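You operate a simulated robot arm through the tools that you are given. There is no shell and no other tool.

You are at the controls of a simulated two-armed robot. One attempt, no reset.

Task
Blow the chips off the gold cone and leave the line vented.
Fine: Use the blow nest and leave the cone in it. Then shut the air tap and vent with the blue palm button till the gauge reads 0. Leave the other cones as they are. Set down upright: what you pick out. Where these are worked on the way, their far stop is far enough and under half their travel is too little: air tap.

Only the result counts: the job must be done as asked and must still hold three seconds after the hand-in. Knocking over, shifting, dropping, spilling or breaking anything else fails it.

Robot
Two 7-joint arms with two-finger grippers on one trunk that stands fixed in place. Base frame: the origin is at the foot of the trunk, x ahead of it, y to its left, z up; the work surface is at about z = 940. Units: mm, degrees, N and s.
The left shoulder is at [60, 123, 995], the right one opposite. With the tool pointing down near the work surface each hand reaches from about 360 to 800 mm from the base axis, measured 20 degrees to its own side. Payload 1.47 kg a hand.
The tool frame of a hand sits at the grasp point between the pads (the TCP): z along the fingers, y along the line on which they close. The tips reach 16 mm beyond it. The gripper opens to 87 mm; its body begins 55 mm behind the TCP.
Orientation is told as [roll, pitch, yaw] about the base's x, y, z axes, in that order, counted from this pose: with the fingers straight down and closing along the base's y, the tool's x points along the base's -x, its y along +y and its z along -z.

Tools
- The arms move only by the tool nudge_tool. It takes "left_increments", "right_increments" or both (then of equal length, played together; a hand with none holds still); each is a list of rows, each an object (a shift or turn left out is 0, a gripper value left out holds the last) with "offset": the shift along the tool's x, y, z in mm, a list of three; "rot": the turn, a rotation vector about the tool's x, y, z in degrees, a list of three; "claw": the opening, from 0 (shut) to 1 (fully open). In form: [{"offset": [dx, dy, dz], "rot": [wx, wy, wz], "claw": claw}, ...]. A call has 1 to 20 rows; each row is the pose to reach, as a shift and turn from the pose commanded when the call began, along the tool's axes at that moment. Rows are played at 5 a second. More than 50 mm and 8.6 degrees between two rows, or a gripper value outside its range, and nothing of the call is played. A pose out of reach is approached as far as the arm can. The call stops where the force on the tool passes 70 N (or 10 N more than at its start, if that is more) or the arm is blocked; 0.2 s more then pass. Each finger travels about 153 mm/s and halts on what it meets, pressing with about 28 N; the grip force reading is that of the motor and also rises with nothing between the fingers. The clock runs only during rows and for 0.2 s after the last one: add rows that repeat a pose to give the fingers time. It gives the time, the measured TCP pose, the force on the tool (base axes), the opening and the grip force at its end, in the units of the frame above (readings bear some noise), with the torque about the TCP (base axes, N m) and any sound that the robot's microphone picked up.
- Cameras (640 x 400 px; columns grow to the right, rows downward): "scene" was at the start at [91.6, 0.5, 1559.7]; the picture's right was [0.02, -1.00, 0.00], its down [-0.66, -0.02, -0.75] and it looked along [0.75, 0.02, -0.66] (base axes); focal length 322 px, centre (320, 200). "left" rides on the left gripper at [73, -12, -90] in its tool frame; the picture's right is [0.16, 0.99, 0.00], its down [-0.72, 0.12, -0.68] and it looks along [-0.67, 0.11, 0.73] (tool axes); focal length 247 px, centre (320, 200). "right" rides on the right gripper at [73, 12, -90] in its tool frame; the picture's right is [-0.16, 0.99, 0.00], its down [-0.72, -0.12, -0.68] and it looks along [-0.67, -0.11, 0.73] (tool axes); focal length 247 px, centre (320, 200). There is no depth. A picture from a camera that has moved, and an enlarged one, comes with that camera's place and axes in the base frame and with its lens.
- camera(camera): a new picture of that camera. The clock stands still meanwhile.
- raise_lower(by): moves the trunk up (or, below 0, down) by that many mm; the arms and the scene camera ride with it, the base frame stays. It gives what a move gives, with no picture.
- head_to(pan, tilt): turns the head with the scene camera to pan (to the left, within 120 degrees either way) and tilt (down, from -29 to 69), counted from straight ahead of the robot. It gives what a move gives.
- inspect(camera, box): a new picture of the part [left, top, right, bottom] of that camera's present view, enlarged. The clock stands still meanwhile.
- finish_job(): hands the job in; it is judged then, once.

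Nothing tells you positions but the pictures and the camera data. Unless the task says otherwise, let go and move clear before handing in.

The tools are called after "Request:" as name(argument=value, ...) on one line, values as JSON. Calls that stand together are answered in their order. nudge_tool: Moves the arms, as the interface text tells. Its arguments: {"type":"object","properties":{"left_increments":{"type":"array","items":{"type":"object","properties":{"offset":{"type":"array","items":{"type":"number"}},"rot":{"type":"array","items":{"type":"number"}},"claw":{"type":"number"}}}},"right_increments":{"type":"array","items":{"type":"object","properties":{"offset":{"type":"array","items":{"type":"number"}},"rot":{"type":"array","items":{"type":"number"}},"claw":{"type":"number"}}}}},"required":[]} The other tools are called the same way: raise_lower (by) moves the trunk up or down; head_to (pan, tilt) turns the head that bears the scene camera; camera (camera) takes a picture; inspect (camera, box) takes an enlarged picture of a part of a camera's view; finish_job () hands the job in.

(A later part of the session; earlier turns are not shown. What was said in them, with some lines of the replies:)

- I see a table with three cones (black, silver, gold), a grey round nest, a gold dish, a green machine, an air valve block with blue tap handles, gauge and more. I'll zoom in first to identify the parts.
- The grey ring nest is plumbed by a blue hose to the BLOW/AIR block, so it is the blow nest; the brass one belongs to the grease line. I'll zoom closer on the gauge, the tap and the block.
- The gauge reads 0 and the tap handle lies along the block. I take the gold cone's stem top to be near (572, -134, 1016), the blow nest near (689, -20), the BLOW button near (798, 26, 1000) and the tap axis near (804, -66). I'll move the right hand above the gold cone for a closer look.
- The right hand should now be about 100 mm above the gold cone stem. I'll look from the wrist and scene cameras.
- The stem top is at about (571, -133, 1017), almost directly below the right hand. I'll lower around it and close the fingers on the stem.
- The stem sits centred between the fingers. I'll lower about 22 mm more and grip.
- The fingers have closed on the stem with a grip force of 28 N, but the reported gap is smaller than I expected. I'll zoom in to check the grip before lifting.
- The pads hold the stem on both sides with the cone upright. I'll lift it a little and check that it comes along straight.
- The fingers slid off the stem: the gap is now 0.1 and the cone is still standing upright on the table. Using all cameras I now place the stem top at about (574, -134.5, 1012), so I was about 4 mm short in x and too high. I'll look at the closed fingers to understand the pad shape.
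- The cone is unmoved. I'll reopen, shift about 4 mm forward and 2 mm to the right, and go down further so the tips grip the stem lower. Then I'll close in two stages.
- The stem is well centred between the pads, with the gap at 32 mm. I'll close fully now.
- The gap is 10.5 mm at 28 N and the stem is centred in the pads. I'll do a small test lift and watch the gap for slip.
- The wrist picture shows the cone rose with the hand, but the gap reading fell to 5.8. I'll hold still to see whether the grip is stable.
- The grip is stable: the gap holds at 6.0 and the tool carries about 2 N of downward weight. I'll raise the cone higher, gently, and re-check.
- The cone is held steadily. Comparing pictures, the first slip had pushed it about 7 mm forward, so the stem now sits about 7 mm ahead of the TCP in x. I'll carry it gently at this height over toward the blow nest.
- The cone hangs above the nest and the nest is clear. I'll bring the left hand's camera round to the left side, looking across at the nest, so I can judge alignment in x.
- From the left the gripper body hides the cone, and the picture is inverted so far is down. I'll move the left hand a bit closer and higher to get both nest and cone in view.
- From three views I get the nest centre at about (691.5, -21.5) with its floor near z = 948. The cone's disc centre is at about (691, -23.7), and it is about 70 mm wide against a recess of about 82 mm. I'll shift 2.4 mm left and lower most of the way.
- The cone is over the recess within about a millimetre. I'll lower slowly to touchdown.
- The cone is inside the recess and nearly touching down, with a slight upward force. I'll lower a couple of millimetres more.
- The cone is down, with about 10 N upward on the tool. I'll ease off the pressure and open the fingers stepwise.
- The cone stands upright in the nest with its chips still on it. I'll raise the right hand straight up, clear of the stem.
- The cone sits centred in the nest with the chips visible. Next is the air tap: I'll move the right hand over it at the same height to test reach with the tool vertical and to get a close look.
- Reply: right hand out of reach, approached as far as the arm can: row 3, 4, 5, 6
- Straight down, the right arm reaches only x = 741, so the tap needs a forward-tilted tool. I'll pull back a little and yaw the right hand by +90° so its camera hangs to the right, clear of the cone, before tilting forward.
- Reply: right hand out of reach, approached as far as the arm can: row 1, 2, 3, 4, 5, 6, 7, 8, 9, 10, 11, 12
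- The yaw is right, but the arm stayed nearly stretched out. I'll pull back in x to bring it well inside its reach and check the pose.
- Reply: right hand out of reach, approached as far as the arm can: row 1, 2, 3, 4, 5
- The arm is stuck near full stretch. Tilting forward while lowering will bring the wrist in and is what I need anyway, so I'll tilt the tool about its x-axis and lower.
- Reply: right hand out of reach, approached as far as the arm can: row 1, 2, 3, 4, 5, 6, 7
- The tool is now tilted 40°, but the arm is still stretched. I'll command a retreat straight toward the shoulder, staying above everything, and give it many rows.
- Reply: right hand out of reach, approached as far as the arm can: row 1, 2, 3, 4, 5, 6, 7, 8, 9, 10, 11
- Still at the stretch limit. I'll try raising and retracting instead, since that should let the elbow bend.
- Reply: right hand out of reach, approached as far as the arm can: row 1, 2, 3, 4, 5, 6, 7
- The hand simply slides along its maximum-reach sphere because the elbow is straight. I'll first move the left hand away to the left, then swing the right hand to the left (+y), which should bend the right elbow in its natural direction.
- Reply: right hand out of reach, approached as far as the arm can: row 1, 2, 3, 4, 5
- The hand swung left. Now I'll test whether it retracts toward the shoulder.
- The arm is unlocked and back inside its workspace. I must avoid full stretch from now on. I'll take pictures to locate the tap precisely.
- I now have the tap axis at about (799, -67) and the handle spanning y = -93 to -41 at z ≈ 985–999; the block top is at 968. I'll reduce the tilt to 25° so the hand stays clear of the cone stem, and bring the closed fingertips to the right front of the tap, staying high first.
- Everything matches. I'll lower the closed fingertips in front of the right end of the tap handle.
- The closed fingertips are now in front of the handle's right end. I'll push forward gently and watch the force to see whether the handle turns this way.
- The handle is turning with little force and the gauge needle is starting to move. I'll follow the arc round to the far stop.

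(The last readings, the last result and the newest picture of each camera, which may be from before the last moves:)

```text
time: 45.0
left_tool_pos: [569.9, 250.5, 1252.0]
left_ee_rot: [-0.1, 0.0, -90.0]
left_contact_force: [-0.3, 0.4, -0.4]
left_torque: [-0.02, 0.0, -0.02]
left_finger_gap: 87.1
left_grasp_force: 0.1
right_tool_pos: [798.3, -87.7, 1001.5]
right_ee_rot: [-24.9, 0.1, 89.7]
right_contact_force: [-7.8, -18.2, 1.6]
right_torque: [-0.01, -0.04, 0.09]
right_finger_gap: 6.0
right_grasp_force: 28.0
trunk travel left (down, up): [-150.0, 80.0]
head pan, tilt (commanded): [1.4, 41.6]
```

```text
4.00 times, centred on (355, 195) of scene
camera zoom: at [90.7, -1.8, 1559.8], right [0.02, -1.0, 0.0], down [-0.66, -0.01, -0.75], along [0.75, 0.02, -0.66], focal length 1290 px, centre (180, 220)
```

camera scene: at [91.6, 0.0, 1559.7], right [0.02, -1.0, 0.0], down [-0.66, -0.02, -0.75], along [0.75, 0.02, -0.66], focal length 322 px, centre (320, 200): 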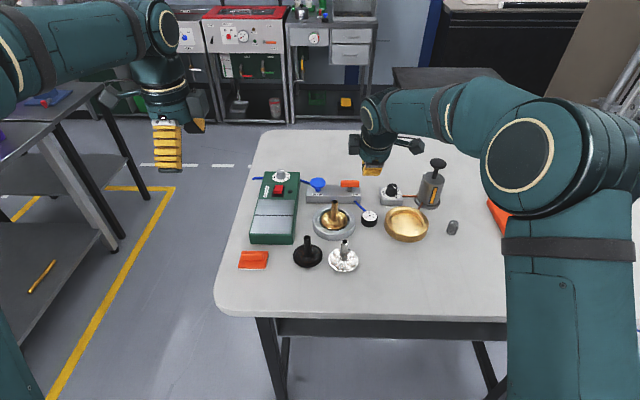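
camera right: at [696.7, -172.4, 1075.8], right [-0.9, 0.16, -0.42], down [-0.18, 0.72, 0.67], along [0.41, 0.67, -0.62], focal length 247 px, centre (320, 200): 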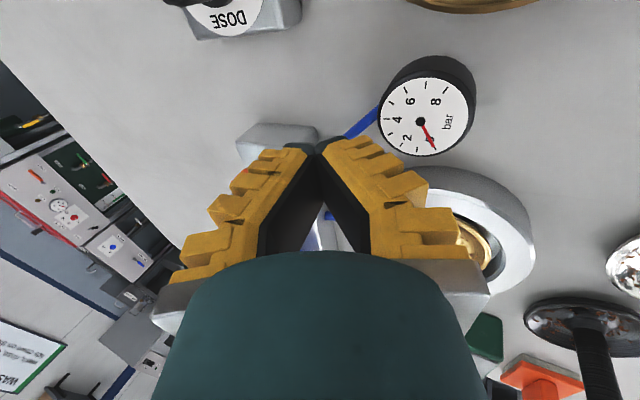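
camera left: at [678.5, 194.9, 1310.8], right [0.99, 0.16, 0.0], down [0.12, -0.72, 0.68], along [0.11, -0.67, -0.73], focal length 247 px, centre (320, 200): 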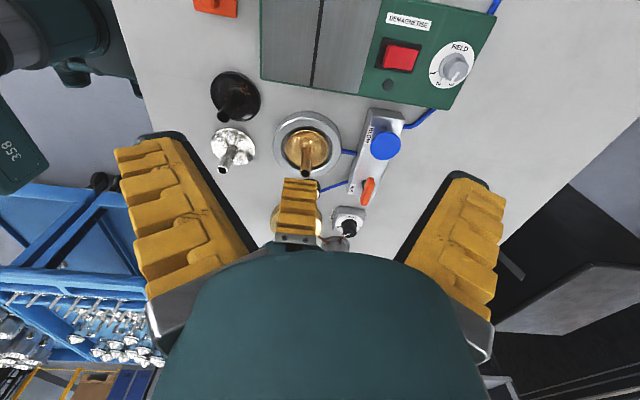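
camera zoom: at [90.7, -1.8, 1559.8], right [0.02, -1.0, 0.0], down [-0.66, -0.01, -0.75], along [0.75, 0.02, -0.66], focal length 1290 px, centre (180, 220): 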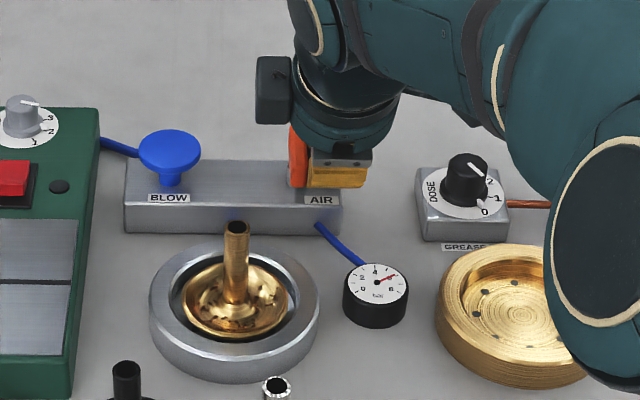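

The handle now points forward at its stop and the gauge has risen to about 6 bar. I'll back the fingers off sideways, then back and up.

Request:
nudge_tool(right_increments=[{"offset": [6, 0, 0], "claw": 0.0}, {"offset": [14, 2, -1], "claw": 0.0}, {"offset": [18, 15, -15], "claw": 0.0}, {"offset": [18, 30, -40], "claw": 0.0}, {"offset": [18, 40, -75], "claw": 0.0}])

Request:
inspect(camera="scene", box=[305, 145, 405, 245])

Request:
inspect(camera="scene", box=[350, 200, 390, 230])

Request:
inspect(camera="right", box=[220, 30, 420, 230])

```text
time: 46.2
left_tool_pos: [569.2, 251.5, 1251.9]
left_ee_rot: [0.1, -0.1, -90.0]
left_contact_force: [0.4, 0.1, -0.6]
left_torque: [-0.02, -0.04, 0.0]
left_finger_gap: 87.0
left_grasp_force: 0.1
right_tool_pos: [730.6, -99.6, 1054.7]
right_ee_rot: [-25.1, 0.0, 90.0]
right_contact_force: [0.0, 0.8, 0.8]
right_torque: [0.03, -0.03, 0.03]
right_finger_gap: 0.3
right_grasp_force: 27.8
trunk travel left (down, up): [-150.0, 80.0]
head pan, tilt (commanded): [1.4, 41.6]
```

```text
4.00 times, centred on (355, 195) of scene
camera zoom: at [90.2, 0.6, 1559.9], right [0.02, -1.0, 0.0], down [-0.66, -0.02, -0.75], along [0.75, 0.02, -0.66], focal length 1290 px, centre (180, 220)
```

zoom: 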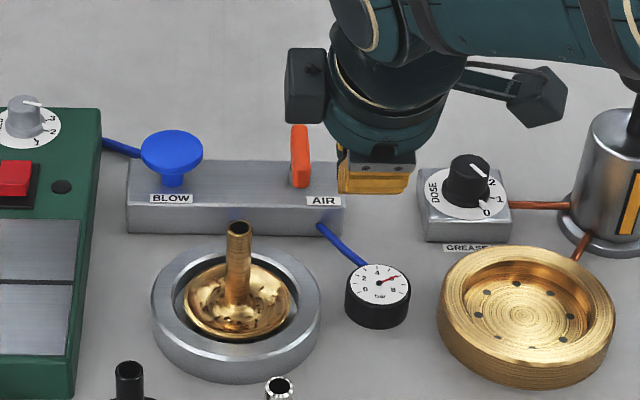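

```text
13.33 times, centred on (370, 215) of scene
camera zoom: at [90.2, 0.6, 1559.9], right [0.02, -1.0, 0.0], down [-0.66, -0.02, -0.75], along [0.75, 0.02, -0.66], focal length 4299 px, centre (-347, 0)
```

zoom: 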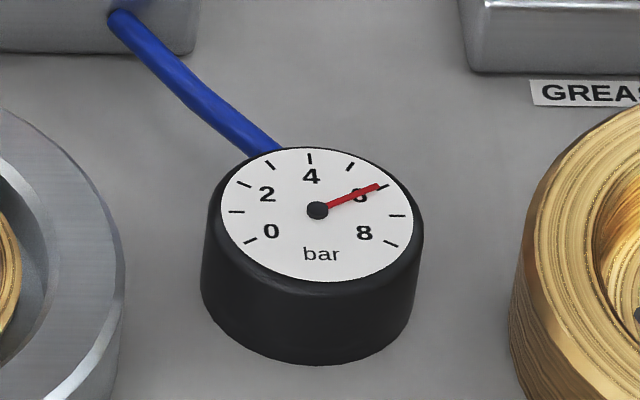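

```text
2.00 times, centred on (320, 130) of right
camera zoom: at [681.8, -172.0, 1129.0], right [-0.89, 0.16, -0.42], down [-0.18, 0.72, 0.67], along [0.41, 0.67, -0.62], focal length 494 px, centre (320, 340)
```

zoom: 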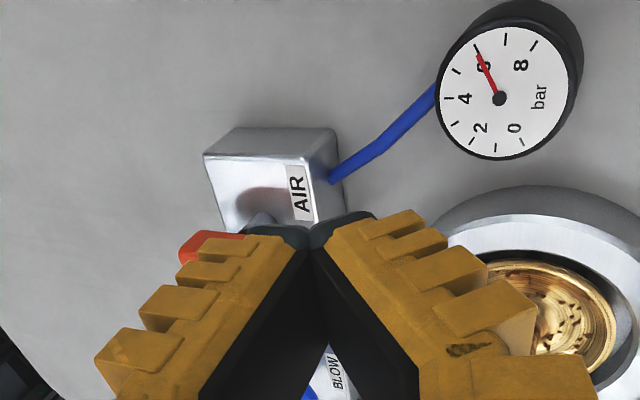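

The gauge reads 6 bar with the tap fully open. Next is the BLOW button, centred at about (799, 24) with its top near z = 998. I'll move the right hand above it.

Request:
nudge_tool(right_increments=[{"offset": [0, -10.6, -22.7], "claw": 0.0}, {"offset": [-30, -28.7, -14.2], "claw": 0.0}, {"offset": [-65, -44.7, -1.2], "claw": 0.0}, {"offset": [-100, -58.6, 16.3], "claw": 0.0}, {"offset": [-124, -68.9, 32.1], "claw": 0.0}])

Request:
inspect(camera="scene", box=[275, 135, 385, 235])

Request:
camera(camera="right")

Request:
camera(camera="left")

```text
time: 47.4
left_tool_pos: [572.3, 250.4, 1251.5]
left_ee_rot: [0.0, -0.1, -90.0]
left_contact_force: [0.6, 0.3, 0.0]
left_torque: [-0.05, 0.0, -0.01]
left_finger_gap: 87.2
left_grasp_force: 0.1
right_tool_pos: [807.2, 24.1, 1050.2]
right_ee_rot: [-24.8, 0.0, 90.0]
right_contact_force: [-0.5, 0.8, 0.9]
right_torque: [-0.01, 0.05, 0.01]
right_finger_gap: 0.2
right_grasp_force: 27.6
trunk travel left (down, up): [-150.0, 80.0]
head pan, tilt (commanded): [1.4, 41.6]
```

```text
4.00 times, centred on (330, 185) of scene
camera zoom: at [92.1, 1.0, 1559.6], right [0.02, -1.0, 0.0], down [-0.66, -0.02, -0.75], along [0.75, 0.02, -0.66], focal length 1290 px, centre (280, 260)
```

zoom: 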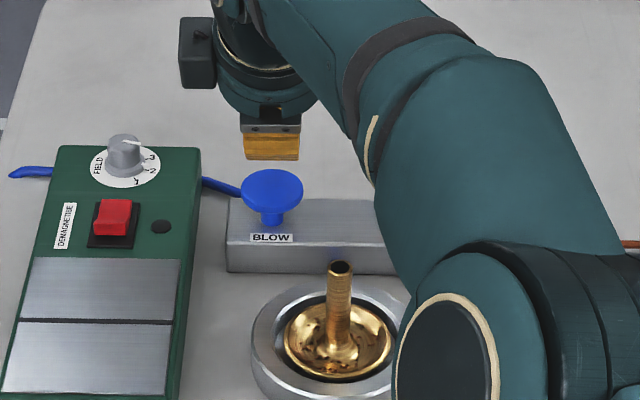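

```text
taken
camera right: at [758.8, -48.3, 1126.3], right [-0.9, 0.16, -0.42], down [-0.18, 0.72, 0.67], along [0.41, 0.67, -0.62], focal length 247 px, centre (320, 200)
```

right: 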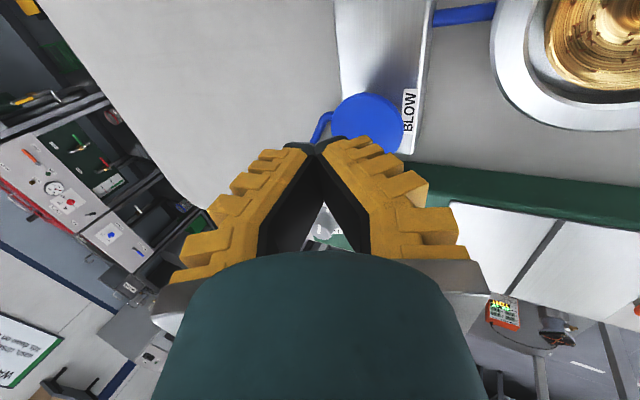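

```text
taken
camera left: at [559.2, 325.1, 1340.5], right [0.99, 0.16, 0.0], down [0.12, -0.72, 0.68], along [0.11, -0.67, -0.73], focal length 247 px, centre (320, 200)
```

left: 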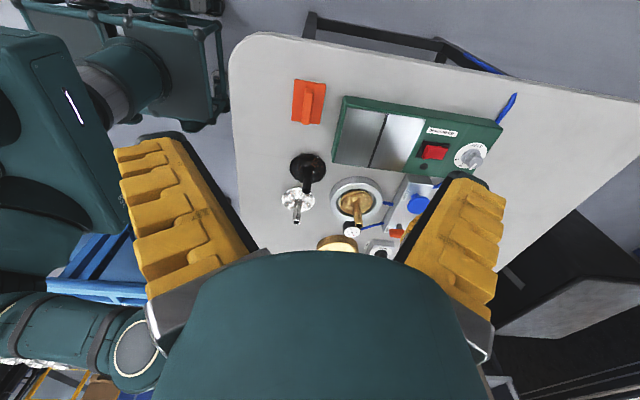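

The fingertips are right above the button. I'll lower to just above it, then press down while watching the force.

Request:
nudge_tool(right_increments=[{"offset": [0, 5.3, 11.3], "claw": 0.0}, {"offset": [0, 10.6, 22.7], "claw": 0.0}, {"offset": [0, 12.7, 27.2], "claw": 0.0}, {"offset": [0, 13.9, 29.9], "claw": 0.0}])

Request:
inspect(camera="scene", box=[285, 145, 365, 235])

Request:
inspect(camera="left", box=[320, 170, 440, 260])

```text
time: 48.4
left_tool_pos: [570.8, 250.8, 1251.8]
left_ee_rot: [0.0, 0.0, -89.9]
left_contact_force: [0.1, 0.3, -0.4]
left_torque: [-0.03, 0.02, 0.01]
left_finger_gap: 86.8
left_grasp_force: 0.0
right_tool_pos: [806.8, 23.9, 1019.4]
right_ee_rot: [-25.0, 0.0, 90.1]
right_contact_force: [-0.1, 0.3, 4.0]
right_torque: [0.04, 0.06, -0.02]
right_finger_gap: 0.0
right_grasp_force: 27.8
trunk travel left (down, up): [-150.0, 80.0]
head pan, tilt (commanded): [1.4, 41.6]
```

```text
4.44 times, centred on (325, 190) of scene
camera zoom: at [91.2, 0.6, 1559.8], right [0.02, -1.0, 0.0], down [-0.66, -0.02, -0.75], along [0.75, 0.02, -0.66], focal length 1433 px, centre (298, 244)
```

zoom: 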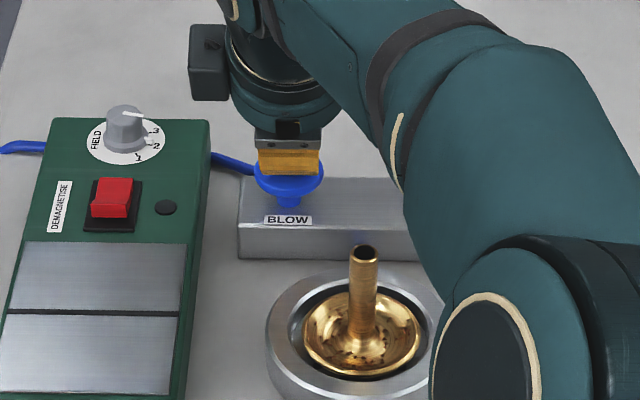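

```text
4.44 times, centred on (380, 215) of left
camera zoom: at [558.5, 324.8, 1341.0], right [0.99, 0.16, 0.0], down [0.12, -0.72, 0.68], along [0.11, -0.67, -0.73], focal length 1098 px, centre (53, 133)
```

zoom: 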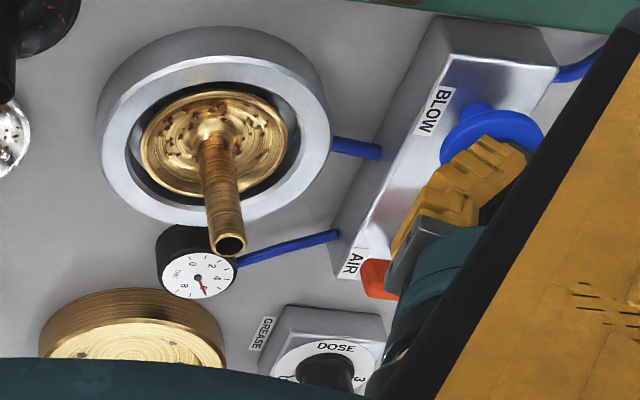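

Contact starts at the expected height, at 4 N. I'll press down about 8 mm in steps and hold for about a second.

Request:
nudge_tool(right_increments=[{"offset": [0, 1.3, 2.7], "claw": 0.0}, {"offset": [0, 2.1, 4.5], "claw": 0.0}, {"offset": [0, 3.0, 6.3], "claw": 0.0}, {"offset": [0, 3.4, 7.25], "claw": 0.0}, {"offset": [0, 3.4, 7.25], "claw": 0.0}, {"offset": [0, 3.4, 7.25], "claw": 0.0}, {"offset": [0, 3.4, 7.25], "claw": 0.0}])

Request:
inspect(camera="left", box=[320, 170, 440, 260])

Request:
inspect(camera="scene", box=[285, 145, 365, 235])

```text
time: 50.0
left_tool_pos: [570.5, 251.9, 1251.5]
left_ee_rot: [0.1, -0.1, -89.9]
left_contact_force: [-0.3, 0.0, 0.7]
left_torque: [0.0, 0.0, 0.02]
left_finger_gap: 87.1
left_grasp_force: 0.1
right_tool_pos: [807.0, 23.4, 1011.9]
right_ee_rot: [-25.2, -0.1, 90.0]
right_contact_force: [4.6, 1.8, 13.0]
right_torque: [0.02, 0.14, -0.05]
right_finger_gap: 0.0
right_grasp_force: 27.2
trunk travel left (down, up): [-150.0, 80.0]
head pan, tilt (commanded): [1.4, 41.6]
heard: click
```

```text
4.44 times, centred on (380, 215) of left
camera zoom: at [557.9, 324.9, 1341.3], right [0.99, 0.16, 0.0], down [0.12, -0.72, 0.68], along [0.11, -0.67, -0.73], focal length 1098 px, centre (53, 133)
```

zoom: 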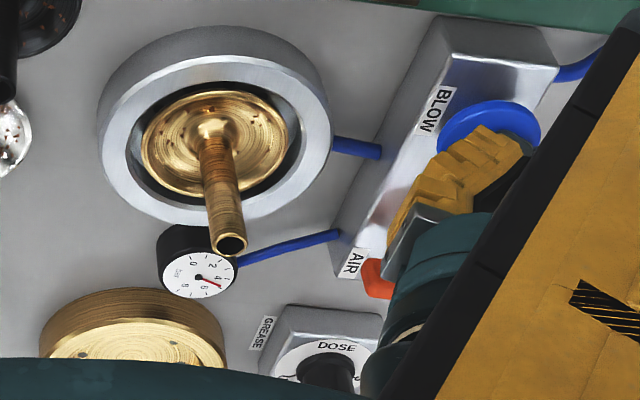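

```text
4.44 times, centred on (325, 190) of scene
camera zoom: at [90.5, 0.7, 1559.9], right [0.02, -1.0, 0.0], down [-0.66, -0.02, -0.75], along [0.75, 0.02, -0.66], focal length 1433 px, centre (298, 244)
```

zoom: 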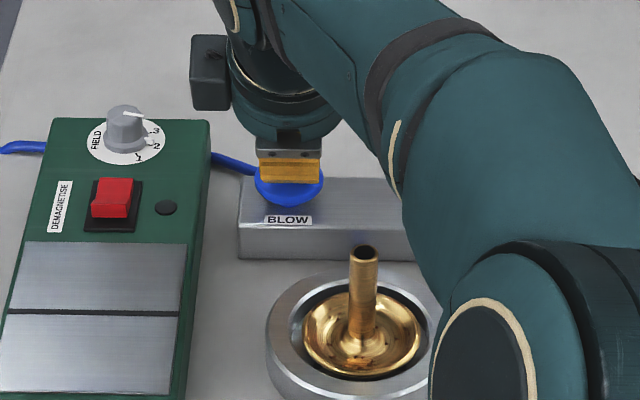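

There was a click, the gauge dipped, and the chips look blown away. I'll zoom in on the cone to verify.

Request:
inspect(camera="left", box=[330, 180, 390, 240])

Request:
inspect(camera="scene", box=[310, 195, 360, 240])

```text
6.67 times, centred on (360, 210) of left
camera zoom: at [557.9, 324.9, 1341.3], right [0.99, 0.16, 0.0], down [0.12, -0.72, 0.68], along [0.11, -0.67, -0.73], focal length 1646 px, centre (53, 133)
```

zoom: 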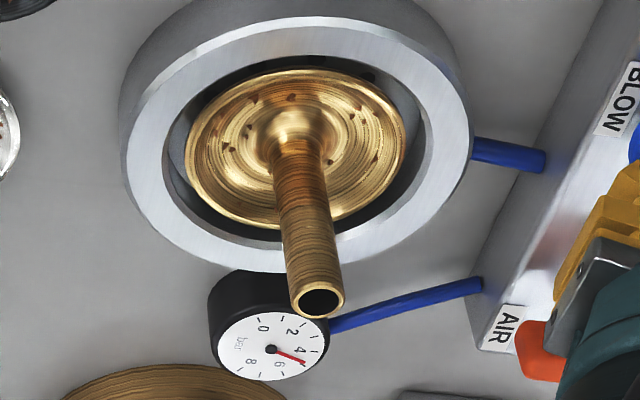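

```text
8.89 times, centred on (335, 218) of scene
camera zoom: at [90.5, 0.7, 1559.9], right [0.02, -1.0, 0.0], down [-0.66, -0.02, -0.75], along [0.75, 0.02, -0.66], focal length 2866 px, centre (187, 44)
```

zoom: 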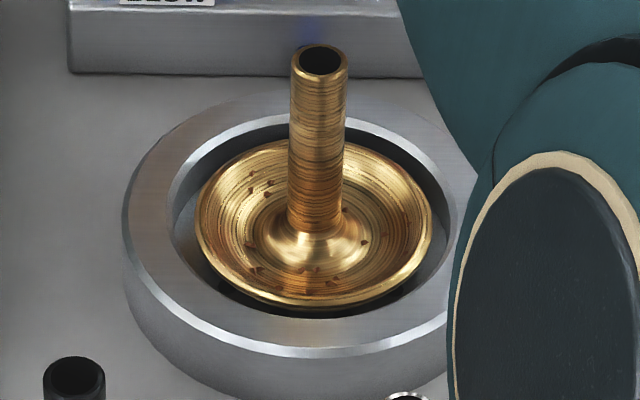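

A few chips remain, so the blow is working. I'll keep the button pressed longer.

Request:
nudge_tool(right_increments=[{"offset": [0, 0, 0], "claw": 0.0}, {"offset": [0, 0, 0], "claw": 0.0}, {"offset": [0, 0, 0], "claw": 0.0}, {"offset": [0, 0, 0], "claw": 0.0}, {"offset": [0, 0, 0], "claw": 0.0}, {"offset": [0, 0, 0], "claw": 0.0}, {"offset": [0, 0, 0], "claw": 0.0}, {"offset": [0, 0, 0], "claw": 0.0}, {"offset": [0, 0, 0], "claw": 0.0}, {"offset": [0, 0, 0], "claw": 0.0}])

Request:
inspect(camera="left", box=[330, 180, 390, 240])

Request:
inspect(camera="scene", box=[310, 195, 360, 240])

```text
time: 52.2
left_tool_pos: [570.3, 250.4, 1251.4]
left_ee_rot: [0.1, 0.1, -89.9]
left_contact_force: [-0.1, 0.2, 0.9]
left_torque: [-0.01, 0.02, -0.01]
left_finger_gap: 86.9
left_grasp_force: 0.0
right_tool_pos: [806.4, 22.9, 1013.5]
right_ee_rot: [-25.2, 0.0, 90.0]
right_contact_force: [3.7, 0.3, 17.0]
right_torque: [-0.02, 0.19, -0.02]
right_finger_gap: 0.0
right_grasp_force: 27.2
trunk travel left (down, up): [-150.0, 80.0]
head pan, tilt (commanded): [1.4, 41.6]
```

```text
6.67 times, centred on (360, 210) of left
camera zoom: at [557.6, 324.7, 1341.4], right [0.99, 0.16, 0.0], down [0.12, -0.72, 0.68], along [0.11, -0.67, -0.73], focal length 1646 px, centre (53, 133)
```

zoom: 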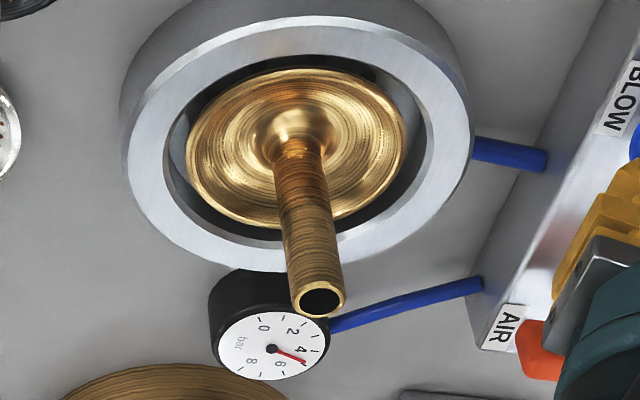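

```text
8.89 times, centred on (335, 218) of scene
camera zoom: at [90.2, 0.5, 1559.8], right [0.02, -1.0, 0.0], down [-0.66, -0.02, -0.75], along [0.75, 0.02, -0.66], focal length 2866 px, centre (187, 44)
```

zoom: 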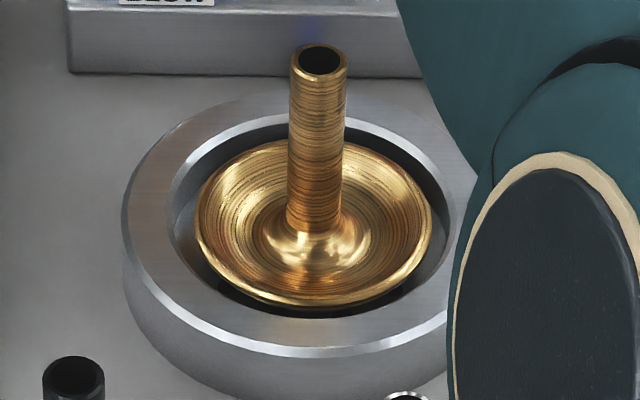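

The cone is clean. I'll hold a moment longer for good measure, then release the button and lift off.

Request:
nudge_tool(right_increments=[{"offset": [0, 0, 0], "claw": 0.0}, {"offset": [0, 0, 0], "claw": 0.0}, {"offset": [0, 0, 0], "claw": 0.0}, {"offset": [0, -4.2, -9], "claw": 0.0}, {"offset": [0, -10, -21], "claw": 0.0}, {"offset": [0, -19, -40.8], "claw": 0.0}])

Request:
inspect(camera="left", box=[330, 180, 430, 260])

```text
time: 53.6
left_tool_pos: [570.4, 251.4, 1250.8]
left_ee_rot: [0.0, -0.1, -90.0]
left_contact_force: [-0.7, -0.1, -0.6]
left_torque: [-0.01, 0.0, 0.0]
left_finger_gap: 87.1
left_grasp_force: 0.0
right_tool_pos: [806.4, 22.7, 1056.9]
right_ee_rot: [-25.0, 0.0, 90.1]
right_contact_force: [-0.2, 0.0, 0.2]
right_torque: [-0.01, 0.0, -0.01]
right_finger_gap: 0.2
right_grasp_force: 28.1
trunk travel left (down, up): [-150.0, 80.0]
head pan, tilt (commanded): [1.4, 41.6]
```

```text
5.00 times, centred on (380, 220) of left
camera zoom: at [558.1, 324.8, 1341.1], right [0.99, 0.16, 0.0], down [0.12, -0.72, 0.68], along [0.11, -0.67, -0.73], focal length 1235 px, centre (20, 100)
```

zoom: 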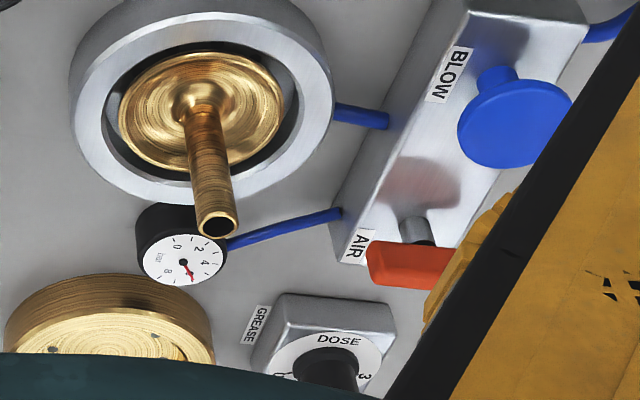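

The button is released, the pressure is back at 6 bar and the cone is clean. Now I'll move the right hand to the right of the handle's near end to push the tap shut.

Request:
nudge_tool(right_increments=[{"offset": [30, 9.5, -6], "claw": 0.0}, {"offset": [62, 19, -10], "claw": 0.0}, {"offset": [95, 30, -15], "claw": 0.0}, {"offset": [125, 40, -18], "claw": 0.0}, {"offset": [126, 48, -5], "claw": 0.0}, {"offset": [126, 58, 13], "claw": 0.0}, {"offset": [126, 66.7, 31.8], "claw": 0.0}])

Request:
inspect(camera="scene", box=[305, 145, 405, 245])

Request:
inspect(camera="left", box=[330, 180, 430, 260])

```text
time: 55.2
left_tool_pos: [572.7, 251.7, 1252.5]
left_ee_rot: [0.0, -0.1, -90.0]
left_contact_force: [0.0, 1.3, 0.0]
left_torque: [-0.01, 0.02, 0.01]
left_finger_gap: 87.1
left_grasp_force: 0.1
right_tool_pos: [759.5, -103.6, 999.1]
right_ee_rot: [-25.0, -0.1, 90.0]
right_contact_force: [0.3, 0.6, -0.4]
right_torque: [-0.01, 0.01, -0.03]
right_finger_gap: 0.2
right_grasp_force: 28.1
trunk travel left (down, up): [-150.0, 80.0]
head pan, tilt (commanded): [1.4, 41.6]
```

```text
4.00 times, centred on (355, 195) of scene
camera zoom: at [92.2, 0.6, 1559.7], right [0.02, -1.0, 0.0], down [-0.66, -0.02, -0.75], along [0.75, 0.02, -0.66], focal length 1290 px, centre (180, 220)
```

zoom: 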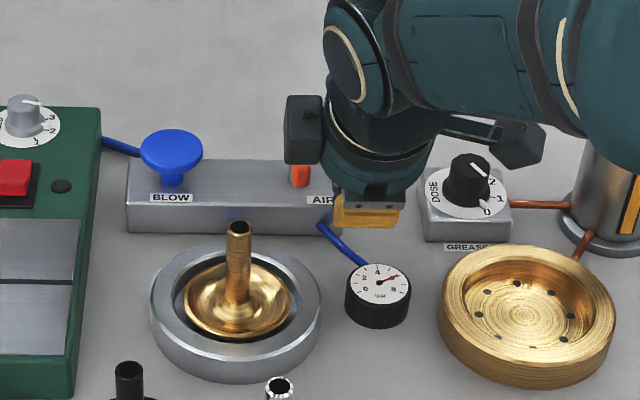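

```text
5.00 times, centred on (380, 220) of left
camera zoom: at [559.3, 324.8, 1340.5], right [0.99, 0.16, 0.0], down [0.12, -0.72, 0.68], along [0.11, -0.67, -0.73], focal length 1235 px, centre (20, 100)
```

zoom: 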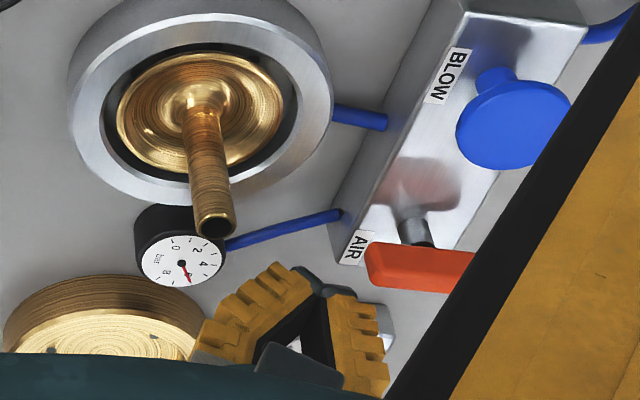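

The fingertips are beside the handle's near end. I'll push it to the left along its arc, the first half now.

Request:
nudge_tool(right_increments=[{"offset": [-12, -2.9, 1.35], "claw": 0.0}, {"offset": [-18, -2.9, 1.35], "claw": 0.0}, {"offset": [-22.5, -2.3, 1.06], "claw": 0.0}, {"offset": [-27, -2.7, 1.27], "claw": 0.0}, {"offset": [-31.4, -4.3, 2.0], "claw": 0.0}])

Request:
inspect(camera="scene", box=[305, 145, 405, 245])

Request:
inspect(camera="left", box=[330, 180, 430, 260])

```text
time: 56.4
left_tool_pos: [571.5, 251.7, 1252.0]
left_ee_rot: [0.1, 0.1, -89.9]
left_contact_force: [-0.1, 0.4, 0.4]
left_torque: [-0.02, -0.01, 0.0]
left_finger_gap: 87.1
left_grasp_force: 0.1
right_tool_pos: [764.9, -70.9, 999.5]
right_ee_rot: [-25.0, 0.0, 90.0]
right_contact_force: [-1.0, -0.6, -1.4]
right_torque: [0.02, -0.02, 0.0]
right_finger_gap: 0.2
right_grasp_force: 28.3
trunk travel left (down, up): [-150.0, 80.0]
head pan, tilt (commanded): [1.4, 41.6]
```

```text
4.00 times, centred on (355, 195) of scene
camera zoom: at [91.6, 0.6, 1559.7], right [0.02, -1.0, 0.0], down [-0.66, -0.02, -0.75], along [0.75, 0.02, -0.66], focal length 1290 px, centre (180, 220)
```

zoom: 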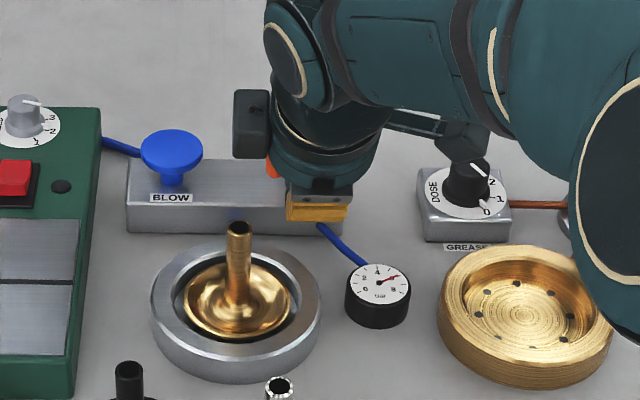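

```text
5.00 times, centred on (380, 220) of left
camera zoom: at [558.8, 324.8, 1340.9], right [0.99, 0.16, 0.0], down [0.12, -0.72, 0.68], along [0.11, -0.67, -0.73], focal length 1235 px, centre (20, 100)
```

zoom: 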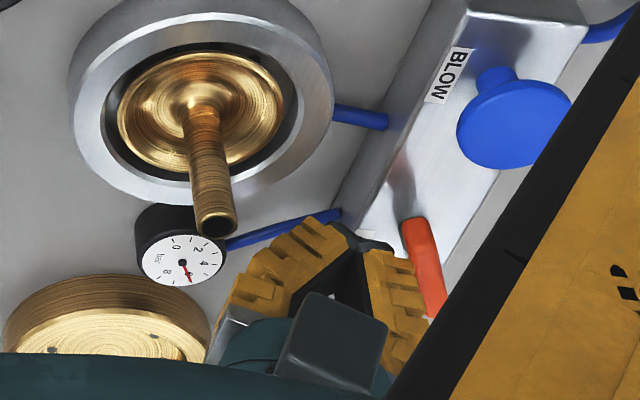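

The handle is about halfway shut. I'll continue along the arc to its stop.

Request:
nudge_tool(right_increments=[{"offset": [-3.6, -2.4, 1.1], "claw": 0.0}, {"offset": [-6.6, -5.7, 2.7], "claw": 0.0}, {"offset": [-8.6, -9.5, 4.4], "claw": 0.0}, {"offset": [-9.2, -12.5, 5.8], "claw": 0.0}, {"offset": [-9.5, -15.4, 7.2], "claw": 0.0}])

Request:
inspect(camera="scene", box=[305, 145, 405, 245])

Request:
inspect(camera="left", box=[330, 180, 430, 260])

```text
time: 57.6
left_tool_pos: [563.8, 249.7, 1255.4]
left_ee_rot: [0.3, 0.1, -90.0]
left_contact_force: [0.5, 0.6, -0.1]
left_torque: [-0.04, 0.03, 0.0]
left_finger_gap: 86.9
left_grasp_force: 0.0
right_tool_pos: [772.6, -64.2, 998.7]
right_ee_rot: [-24.3, 0.3, 89.9]
right_contact_force: [-64.2, -18.8, 2.2]
right_torque: [0.02, -0.04, -0.44]
right_finger_gap: 0.0
right_grasp_force: 28.3
trunk travel left (down, up): [-150.0, 80.0]
head pan, tilt (commanded): [1.4, 41.6]
```

```text
4.00 times, centred on (355, 195) of scene
camera zoom: at [82.8, -1.8, 1560.3], right [0.02, -1.0, 0.0], down [-0.66, -0.01, -0.75], along [0.75, 0.02, -0.66], focal length 1290 px, centre (180, 220)
```

zoom: 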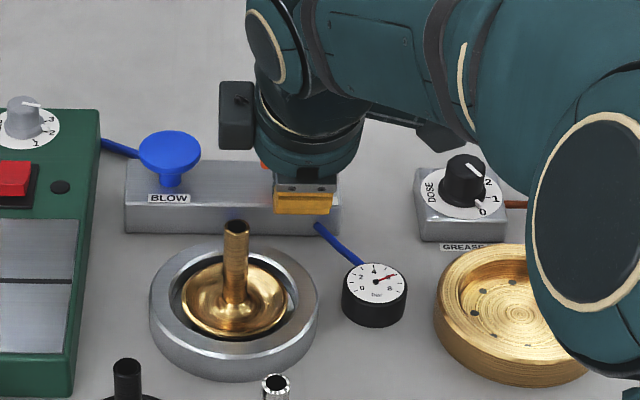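

```text
5.00 times, centred on (380, 220) of left
camera zoom: at [551.3, 322.7, 1344.8], right [0.99, 0.16, 0.01], down [0.11, -0.72, 0.68], along [0.11, -0.67, -0.73], focal length 1235 px, centre (20, 100)
```

zoom: 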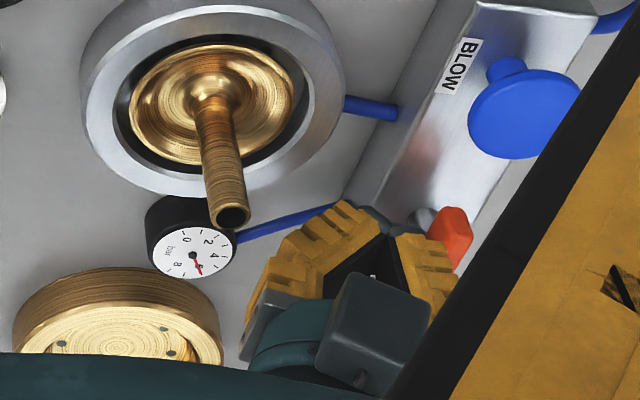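

The handle is hard against its closed stop, with about 64 N pushing back. I'll ease off straight away and lift clear.

Request:
nudge_tool(right_increments=[{"offset": [2, 10.9, -5.1], "claw": 0.0}, {"offset": [4, 11.1, -14], "claw": 0.0}, {"offset": [10, 1.8, -34], "claw": 0.0}, {"offset": [20, -10.9, -61.2], "claw": 0.0}, {"offset": [20, -10.9, -61.2], "claw": 0.0}])

Request:
inspect(camera="scene", box=[305, 145, 405, 245])

Request:
inspect(camera="left", box=[330, 180, 430, 260])

```text
time: 58.8
left_tool_pos: [572.6, 251.4, 1251.2]
left_ee_rot: [0.0, 0.0, -90.0]
left_contact_force: [-0.1, -0.2, -0.2]
left_torque: [0.02, 0.0, 0.0]
left_finger_gap: 87.0
left_grasp_force: 0.1
right_tool_pos: [765.2, -82.0, 1060.1]
right_ee_rot: [-25.0, 0.0, 89.9]
right_contact_force: [1.0, 0.0, -0.2]
right_torque: [0.02, 0.04, 0.03]
right_finger_gap: 0.2
right_grasp_force: 28.3
trunk travel left (down, up): [-150.0, 80.0]
head pan, tilt (commanded): [1.4, 41.6]
```

```text
4.00 times, centred on (355, 195) of scene
camera zoom: at [92.5, 0.7, 1559.6], right [0.02, -1.0, 0.0], down [-0.66, -0.02, -0.75], along [0.75, 0.02, -0.66], focal length 1290 px, centre (180, 220)
```

zoom: 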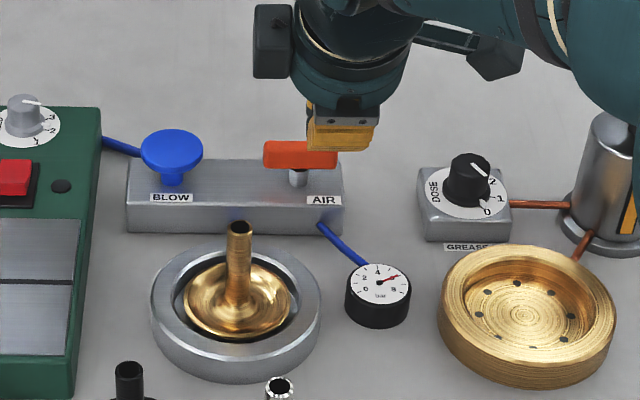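

```text
5.00 times, centred on (380, 220) of left
camera zoom: at [559.6, 324.9, 1340.4], right [0.99, 0.16, 0.0], down [0.12, -0.72, 0.68], along [0.11, -0.67, -0.73], focal length 1235 px, centre (20, 100)
```

zoom: 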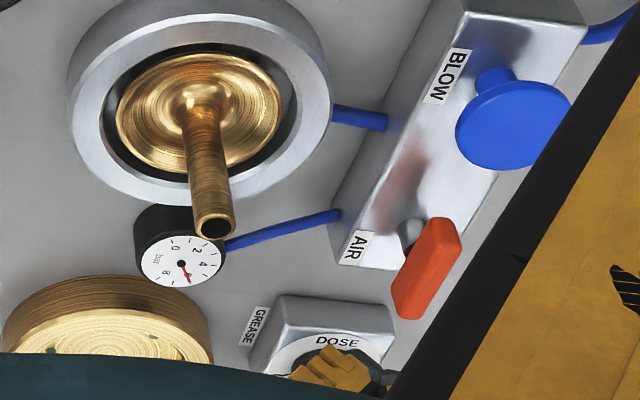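

The handle lies along the block again. I'll check closely that it is back to its original closed orientation.

Request:
inspect(camera="scene", box=[300, 165, 380, 215])

Request:
inspect(camera="left", box=[395, 205, 435, 245])

```text
8.00 times, centred on (340, 190) of scene
camera zoom: at [92.5, 0.7, 1559.6], right [0.02, -1.0, 0.0], down [-0.66, -0.02, -0.75], along [0.75, 0.02, -0.66], focal length 2579 px, centre (160, 280)
```

zoom: 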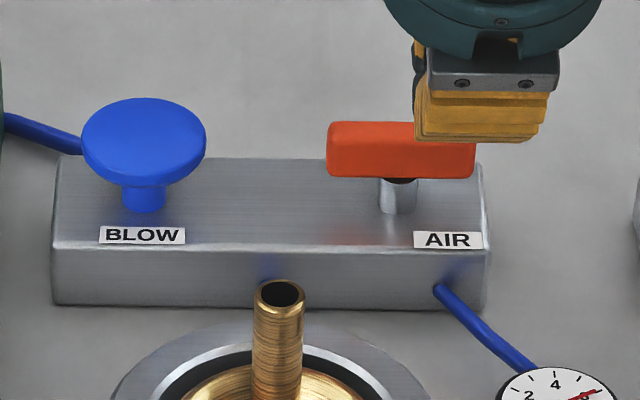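

```text
10.00 times, centred on (415, 225) of left
camera zoom: at [559.6, 324.9, 1340.4], right [0.99, 0.16, 0.0], down [0.12, -0.72, 0.68], along [0.11, -0.67, -0.73], focal length 2470 px, centre (-630, -50)
```

zoom: 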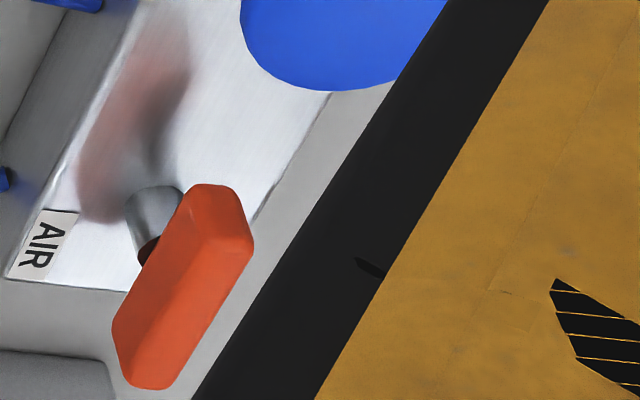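

The tap handle is exactly back at its closed position, and the gauge still shows 6 bar trapped. I'll return over the blue button, then press and hold until the gauge falls to 0.

Request:
nudge_tool(right_increments=[{"offset": [-25, -9, 3], "claw": 0.0}, {"offset": [-52, -18, 8], "claw": 0.0}, {"offset": [-80, -27, 14], "claw": 0.0}, {"offset": [-106, -36.2, 20.2], "claw": 0.0}, {"offset": [-106, -28, 37], "claw": 0.0}, {"offset": [-106, -22, 50.5], "claw": 0.0}])

Request:
inspect(camera="scene", box=[285, 145, 365, 235])

```text
time: 60.2
left_tool_pos: [570.5, 253.1, 1250.7]
left_ee_rot: [0.1, 0.1, -89.9]
left_contact_force: [-0.1, 0.2, 0.3]
left_torque: [0.01, -0.02, -0.01]
left_finger_gap: 86.9
left_grasp_force: 0.1
right_tool_pos: [806.8, 24.7, 1022.2]
right_ee_rot: [-25.1, 0.0, 89.9]
right_contact_force: [0.9, 0.8, 1.2]
right_torque: [0.02, -0.02, -0.02]
right_finger_gap: 0.2
right_grasp_force: 28.4
trunk travel left (down, up): [-150.0, 80.0]
head pan, tilt (commanded): [1.4, 41.6]
```

```text
4.44 times, centred on (325, 190) of scene
camera zoom: at [91.6, 0.8, 1559.7], right [0.02, -1.0, 0.0], down [-0.66, -0.02, -0.75], along [0.75, 0.02, -0.66], focal length 1433 px, centre (298, 244)
```

zoom: 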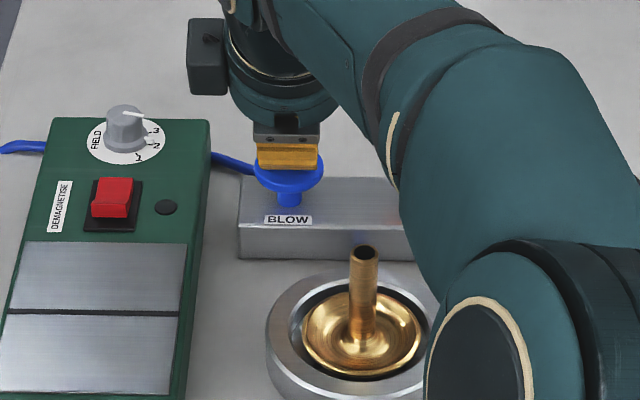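

I'm just above the button. I'll press down about 11 mm and hold.

Request:
nudge_tool(right_increments=[{"offset": [0, 1.7, 3.6], "claw": 0.0}, {"offset": [0, 3.0, 6.3], "claw": 0.0}, {"offset": [0, 4.2, 9.1], "claw": 0.0}, {"offset": [0, 4.7, 10], "claw": 0.0}, {"offset": [0, 4.7, 10], "claw": 0.0}, {"offset": [0, 4.7, 10], "claw": 0.0}, {"offset": [0, 4.7, 10], "claw": 0.0}, {"offset": [0, 4.7, 10], "claw": 0.0}, {"offset": [0, 4.7, 10], "claw": 0.0}, {"offset": [0, 4.7, 10], "claw": 0.0}, {"offset": [0, 4.7, 10], "claw": 0.0}, {"offset": [0, 4.7, 10], "claw": 0.0}, {"offset": [0, 4.7, 10], "claw": 0.0}, {"offset": [0, 4.7, 10], "claw": 0.0}])

Request:
inspect(camera="left", box=[330, 190, 400, 250])

Request:
inspect(camera="scene", box=[285, 145, 365, 235])

```text
time: 63.2
left_tool_pos: [570.7, 250.9, 1251.5]
left_ee_rot: [0.1, 0.0, -90.0]
left_contact_force: [0.4, -0.5, -0.7]
left_torque: [-0.02, -0.02, 0.04]
left_finger_gap: 87.1
left_grasp_force: 0.0
right_tool_pos: [806.3, 23.6, 1012.2]
right_ee_rot: [-25.1, 0.0, 90.0]
right_contact_force: [4.7, 1.7, 14.2]
right_torque: [0.03, 0.1, -0.02]
right_finger_gap: 0.1
right_grasp_force: 27.7
trunk travel left (down, up): [-150.0, 80.0]
head pan, tilt (commanded): [1.4, 41.6]
heard: click
```

```text
6.67 times, centred on (365, 220) of left
camera zoom: at [557.9, 324.8, 1341.3], right [0.99, 0.16, 0.0], down [0.12, -0.72, 0.68], along [0.11, -0.67, -0.73], focal length 1646 px, centre (20, 67)
```

zoom: 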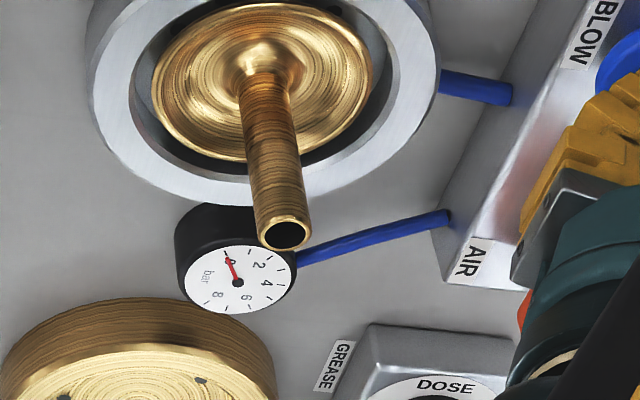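

```text
4.44 times, centred on (325, 190) of scene
camera zoom: at [90.5, 0.6, 1559.8], right [0.02, -1.0, 0.0], down [-0.66, -0.02, -0.75], along [0.75, 0.02, -0.66], focal length 1433 px, centre (298, 244)
```

zoom: 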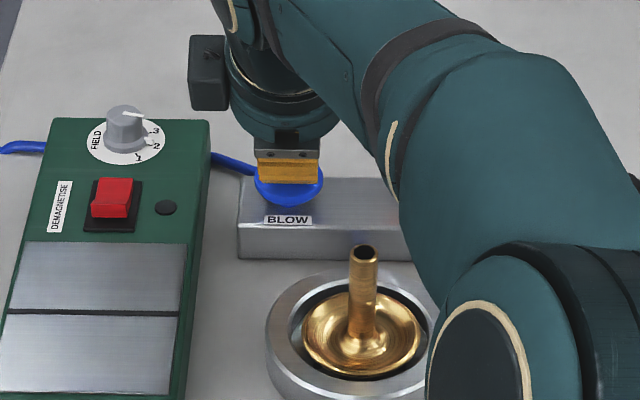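

The gauge has dropped to 0. I'll hold a little longer to be certain, then release and check that it stays at 0.

Request:
nudge_tool(right_increments=[{"offset": [0, 0, 0], "claw": 0.0}, {"offset": [0, 0, 0], "claw": 0.0}, {"offset": [0, 0, 0], "claw": 0.0}, {"offset": [0, 0, 0], "claw": 0.0}, {"offset": [0, 0, 0], "claw": 0.0}, {"offset": [0, 0, 0], "claw": 0.0}, {"offset": [0, 0, 0], "claw": 0.0}, {"offset": [0, 0, 0], "claw": 0.0}, {"offset": [0, -4.2, -9], "claw": 0.0}, {"offset": [0, -10, -21], "claw": 0.0}, {"offset": [0, -21, -45], "claw": 0.0}, {"offset": [0, -30, -65], "claw": 0.0}])

Request:
inspect(camera="left", box=[340, 210, 380, 250])

Request:
inspect(camera="left", box=[330, 180, 430, 260])

```text
time: 65.8
left_tool_pos: [571.6, 252.1, 1251.1]
left_ee_rot: [0.0, 0.1, -89.9]
left_contact_force: [-0.4, -0.6, -0.5]
left_torque: [0.02, 0.0, -0.01]
left_finger_gap: 86.7
left_grasp_force: 0.1
right_tool_pos: [805.2, 23.2, 1082.4]
right_ee_rot: [-24.9, 0.0, 90.0]
right_contact_force: [0.3, 0.1, 0.0]
right_torque: [0.01, 0.0, 0.0]
right_finger_gap: 0.0
right_grasp_force: 28.2
trunk travel left (down, up): [-150.0, 80.0]
head pan, tilt (commanded): [1.4, 41.6]
```

```text
10.00 times, centred on (360, 230) of left
camera zoom: at [558.9, 324.8, 1340.7], right [0.99, 0.16, 0.0], down [0.12, -0.72, 0.68], along [0.11, -0.67, -0.73], focal length 2470 px, centre (-80, -100)
```

zoom: 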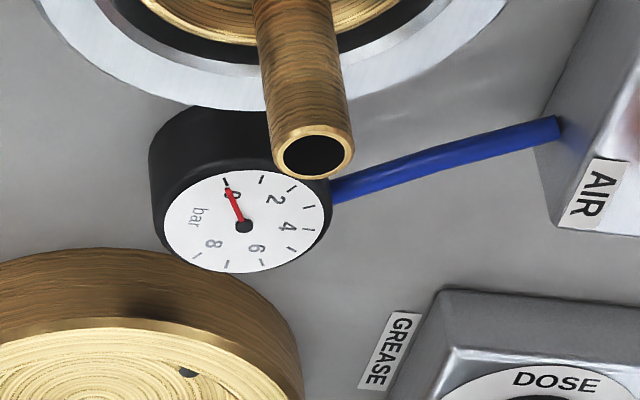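

```text
5.00 times, centred on (380, 220) of left
camera zoom: at [558.9, 324.8, 1340.7], right [0.99, 0.16, 0.0], down [0.12, -0.72, 0.68], along [0.11, -0.67, -0.73], focal length 1235 px, centre (20, 100)
```

zoom: 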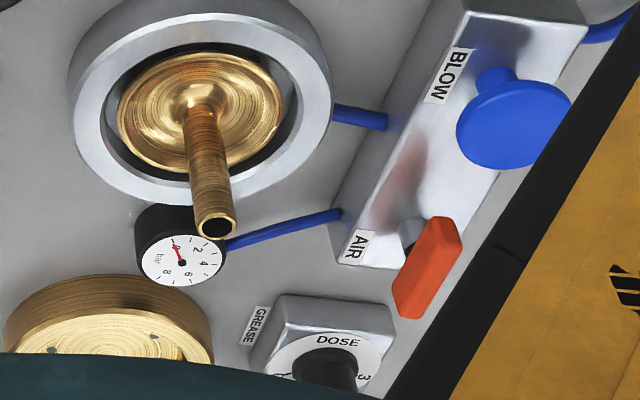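

The gauge stays at 0 with the button released and the tap shut. I'll move the right hand up and away to the right, then do a last overall check.

Request:
nudge_tool(right_increments=[{"offset": [0, -12, -27], "claw": 0.0}, {"offset": [24, 5, -50], "claw": 0.0}, {"offset": [48, 30, -70], "claw": 0.0}, {"offset": [72, 55, -92], "claw": 0.0}, {"offset": [96, 80, -115], "claw": 0.0}, {"offset": [120, 102, -136], "claw": 0.0}])

Request:
camera(camera="scene")

Request:
inspect(camera="scene", box=[290, 165, 410, 280])

Request:
inspect(camera="scene", box=[350, 200, 390, 230])

```text
time: 67.2
left_tool_pos: [570.8, 250.6, 1252.2]
left_ee_rot: [0.0, -0.1, -90.0]
left_contact_force: [0.5, -0.7, 1.2]
left_torque: [0.07, -0.03, 0.0]
left_finger_gap: 86.9
left_grasp_force: 0.1
right_tool_pos: [792.1, -71.7, 1211.3]
right_ee_rot: [-24.9, 0.0, 90.0]
right_contact_force: [-0.2, -0.4, 0.5]
right_torque: [0.02, 0.03, 0.0]
right_finger_gap: 0.0
right_grasp_force: 28.9
right hand out of reach, approached as far as the arm can: row 1, 2, 3, 4, 5, 6
trunk travel left (down, up): [-150.0, 80.0]
head pan, tilt (commanded): [1.4, 41.6]
```

```text
taken
camera scene: at [90.9, -0.5, 1559.8], right [0.02, -1.0, 0.0], down [-0.66, -0.02, -0.75], along [0.75, 0.02, -0.66], focal length 322 px, centre (320, 200)
```

scene: 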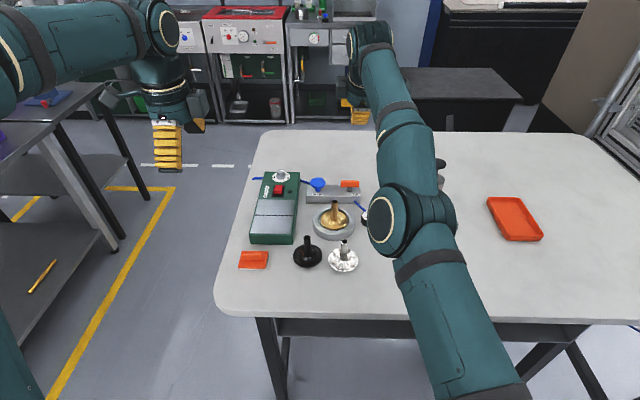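

```text
3.48 times, centred on (350, 222) of scene
camera zoom: at [90.9, -0.5, 1559.8], right [0.02, -1.0, 0.0], down [-0.66, -0.02, -0.75], along [0.75, 0.02, -0.66], focal length 1121 px, centre (216, 122)
```

zoom: 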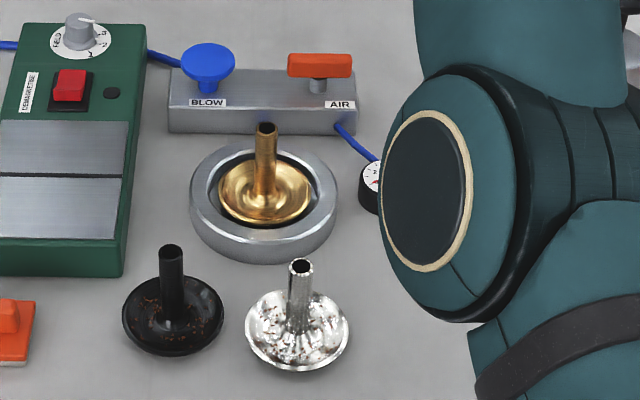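

```text
13.33 times, centred on (370, 215) of scene
camera zoom: at [90.9, -0.5, 1559.8], right [0.02, -1.0, 0.0], down [-0.66, -0.02, -0.75], along [0.75, 0.02, -0.66], focal length 4299 px, centre (-347, 0)
```

zoom: 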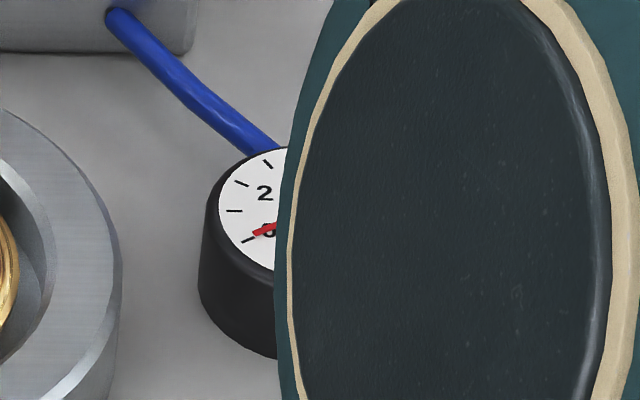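

The gold cone is clean and upright in the blow nest, the tap is shut and the gauge is at 0. The black and silver cones are untouched and both hands are clear, so I'm handing in the job.

Request:
finish_job()

```text
The job is handed in.
```

The gold cone is blown clean and standing upright in the blow nest, and the line is vented. I've handed the job in, and the judging result has not come back.

- **Blowing:** With the air tap fully open the gauge read 6 bar. I held the blue button until close-up pictures showed no chips left on the cone.
- **Venting:** I pushed the tap back to its closed stop, then held the blue button until the gauge read 0. It stayed at 0 after I let go.
- **Gold cone slip:** My first grip slid off the stem and pushed the cone about 7 mm across the table. It stayed upright, and the second grip held.
- **Other items:** In the last picture the black and silver cones looked unmoved. Both hands were clear of everything at hand-in.
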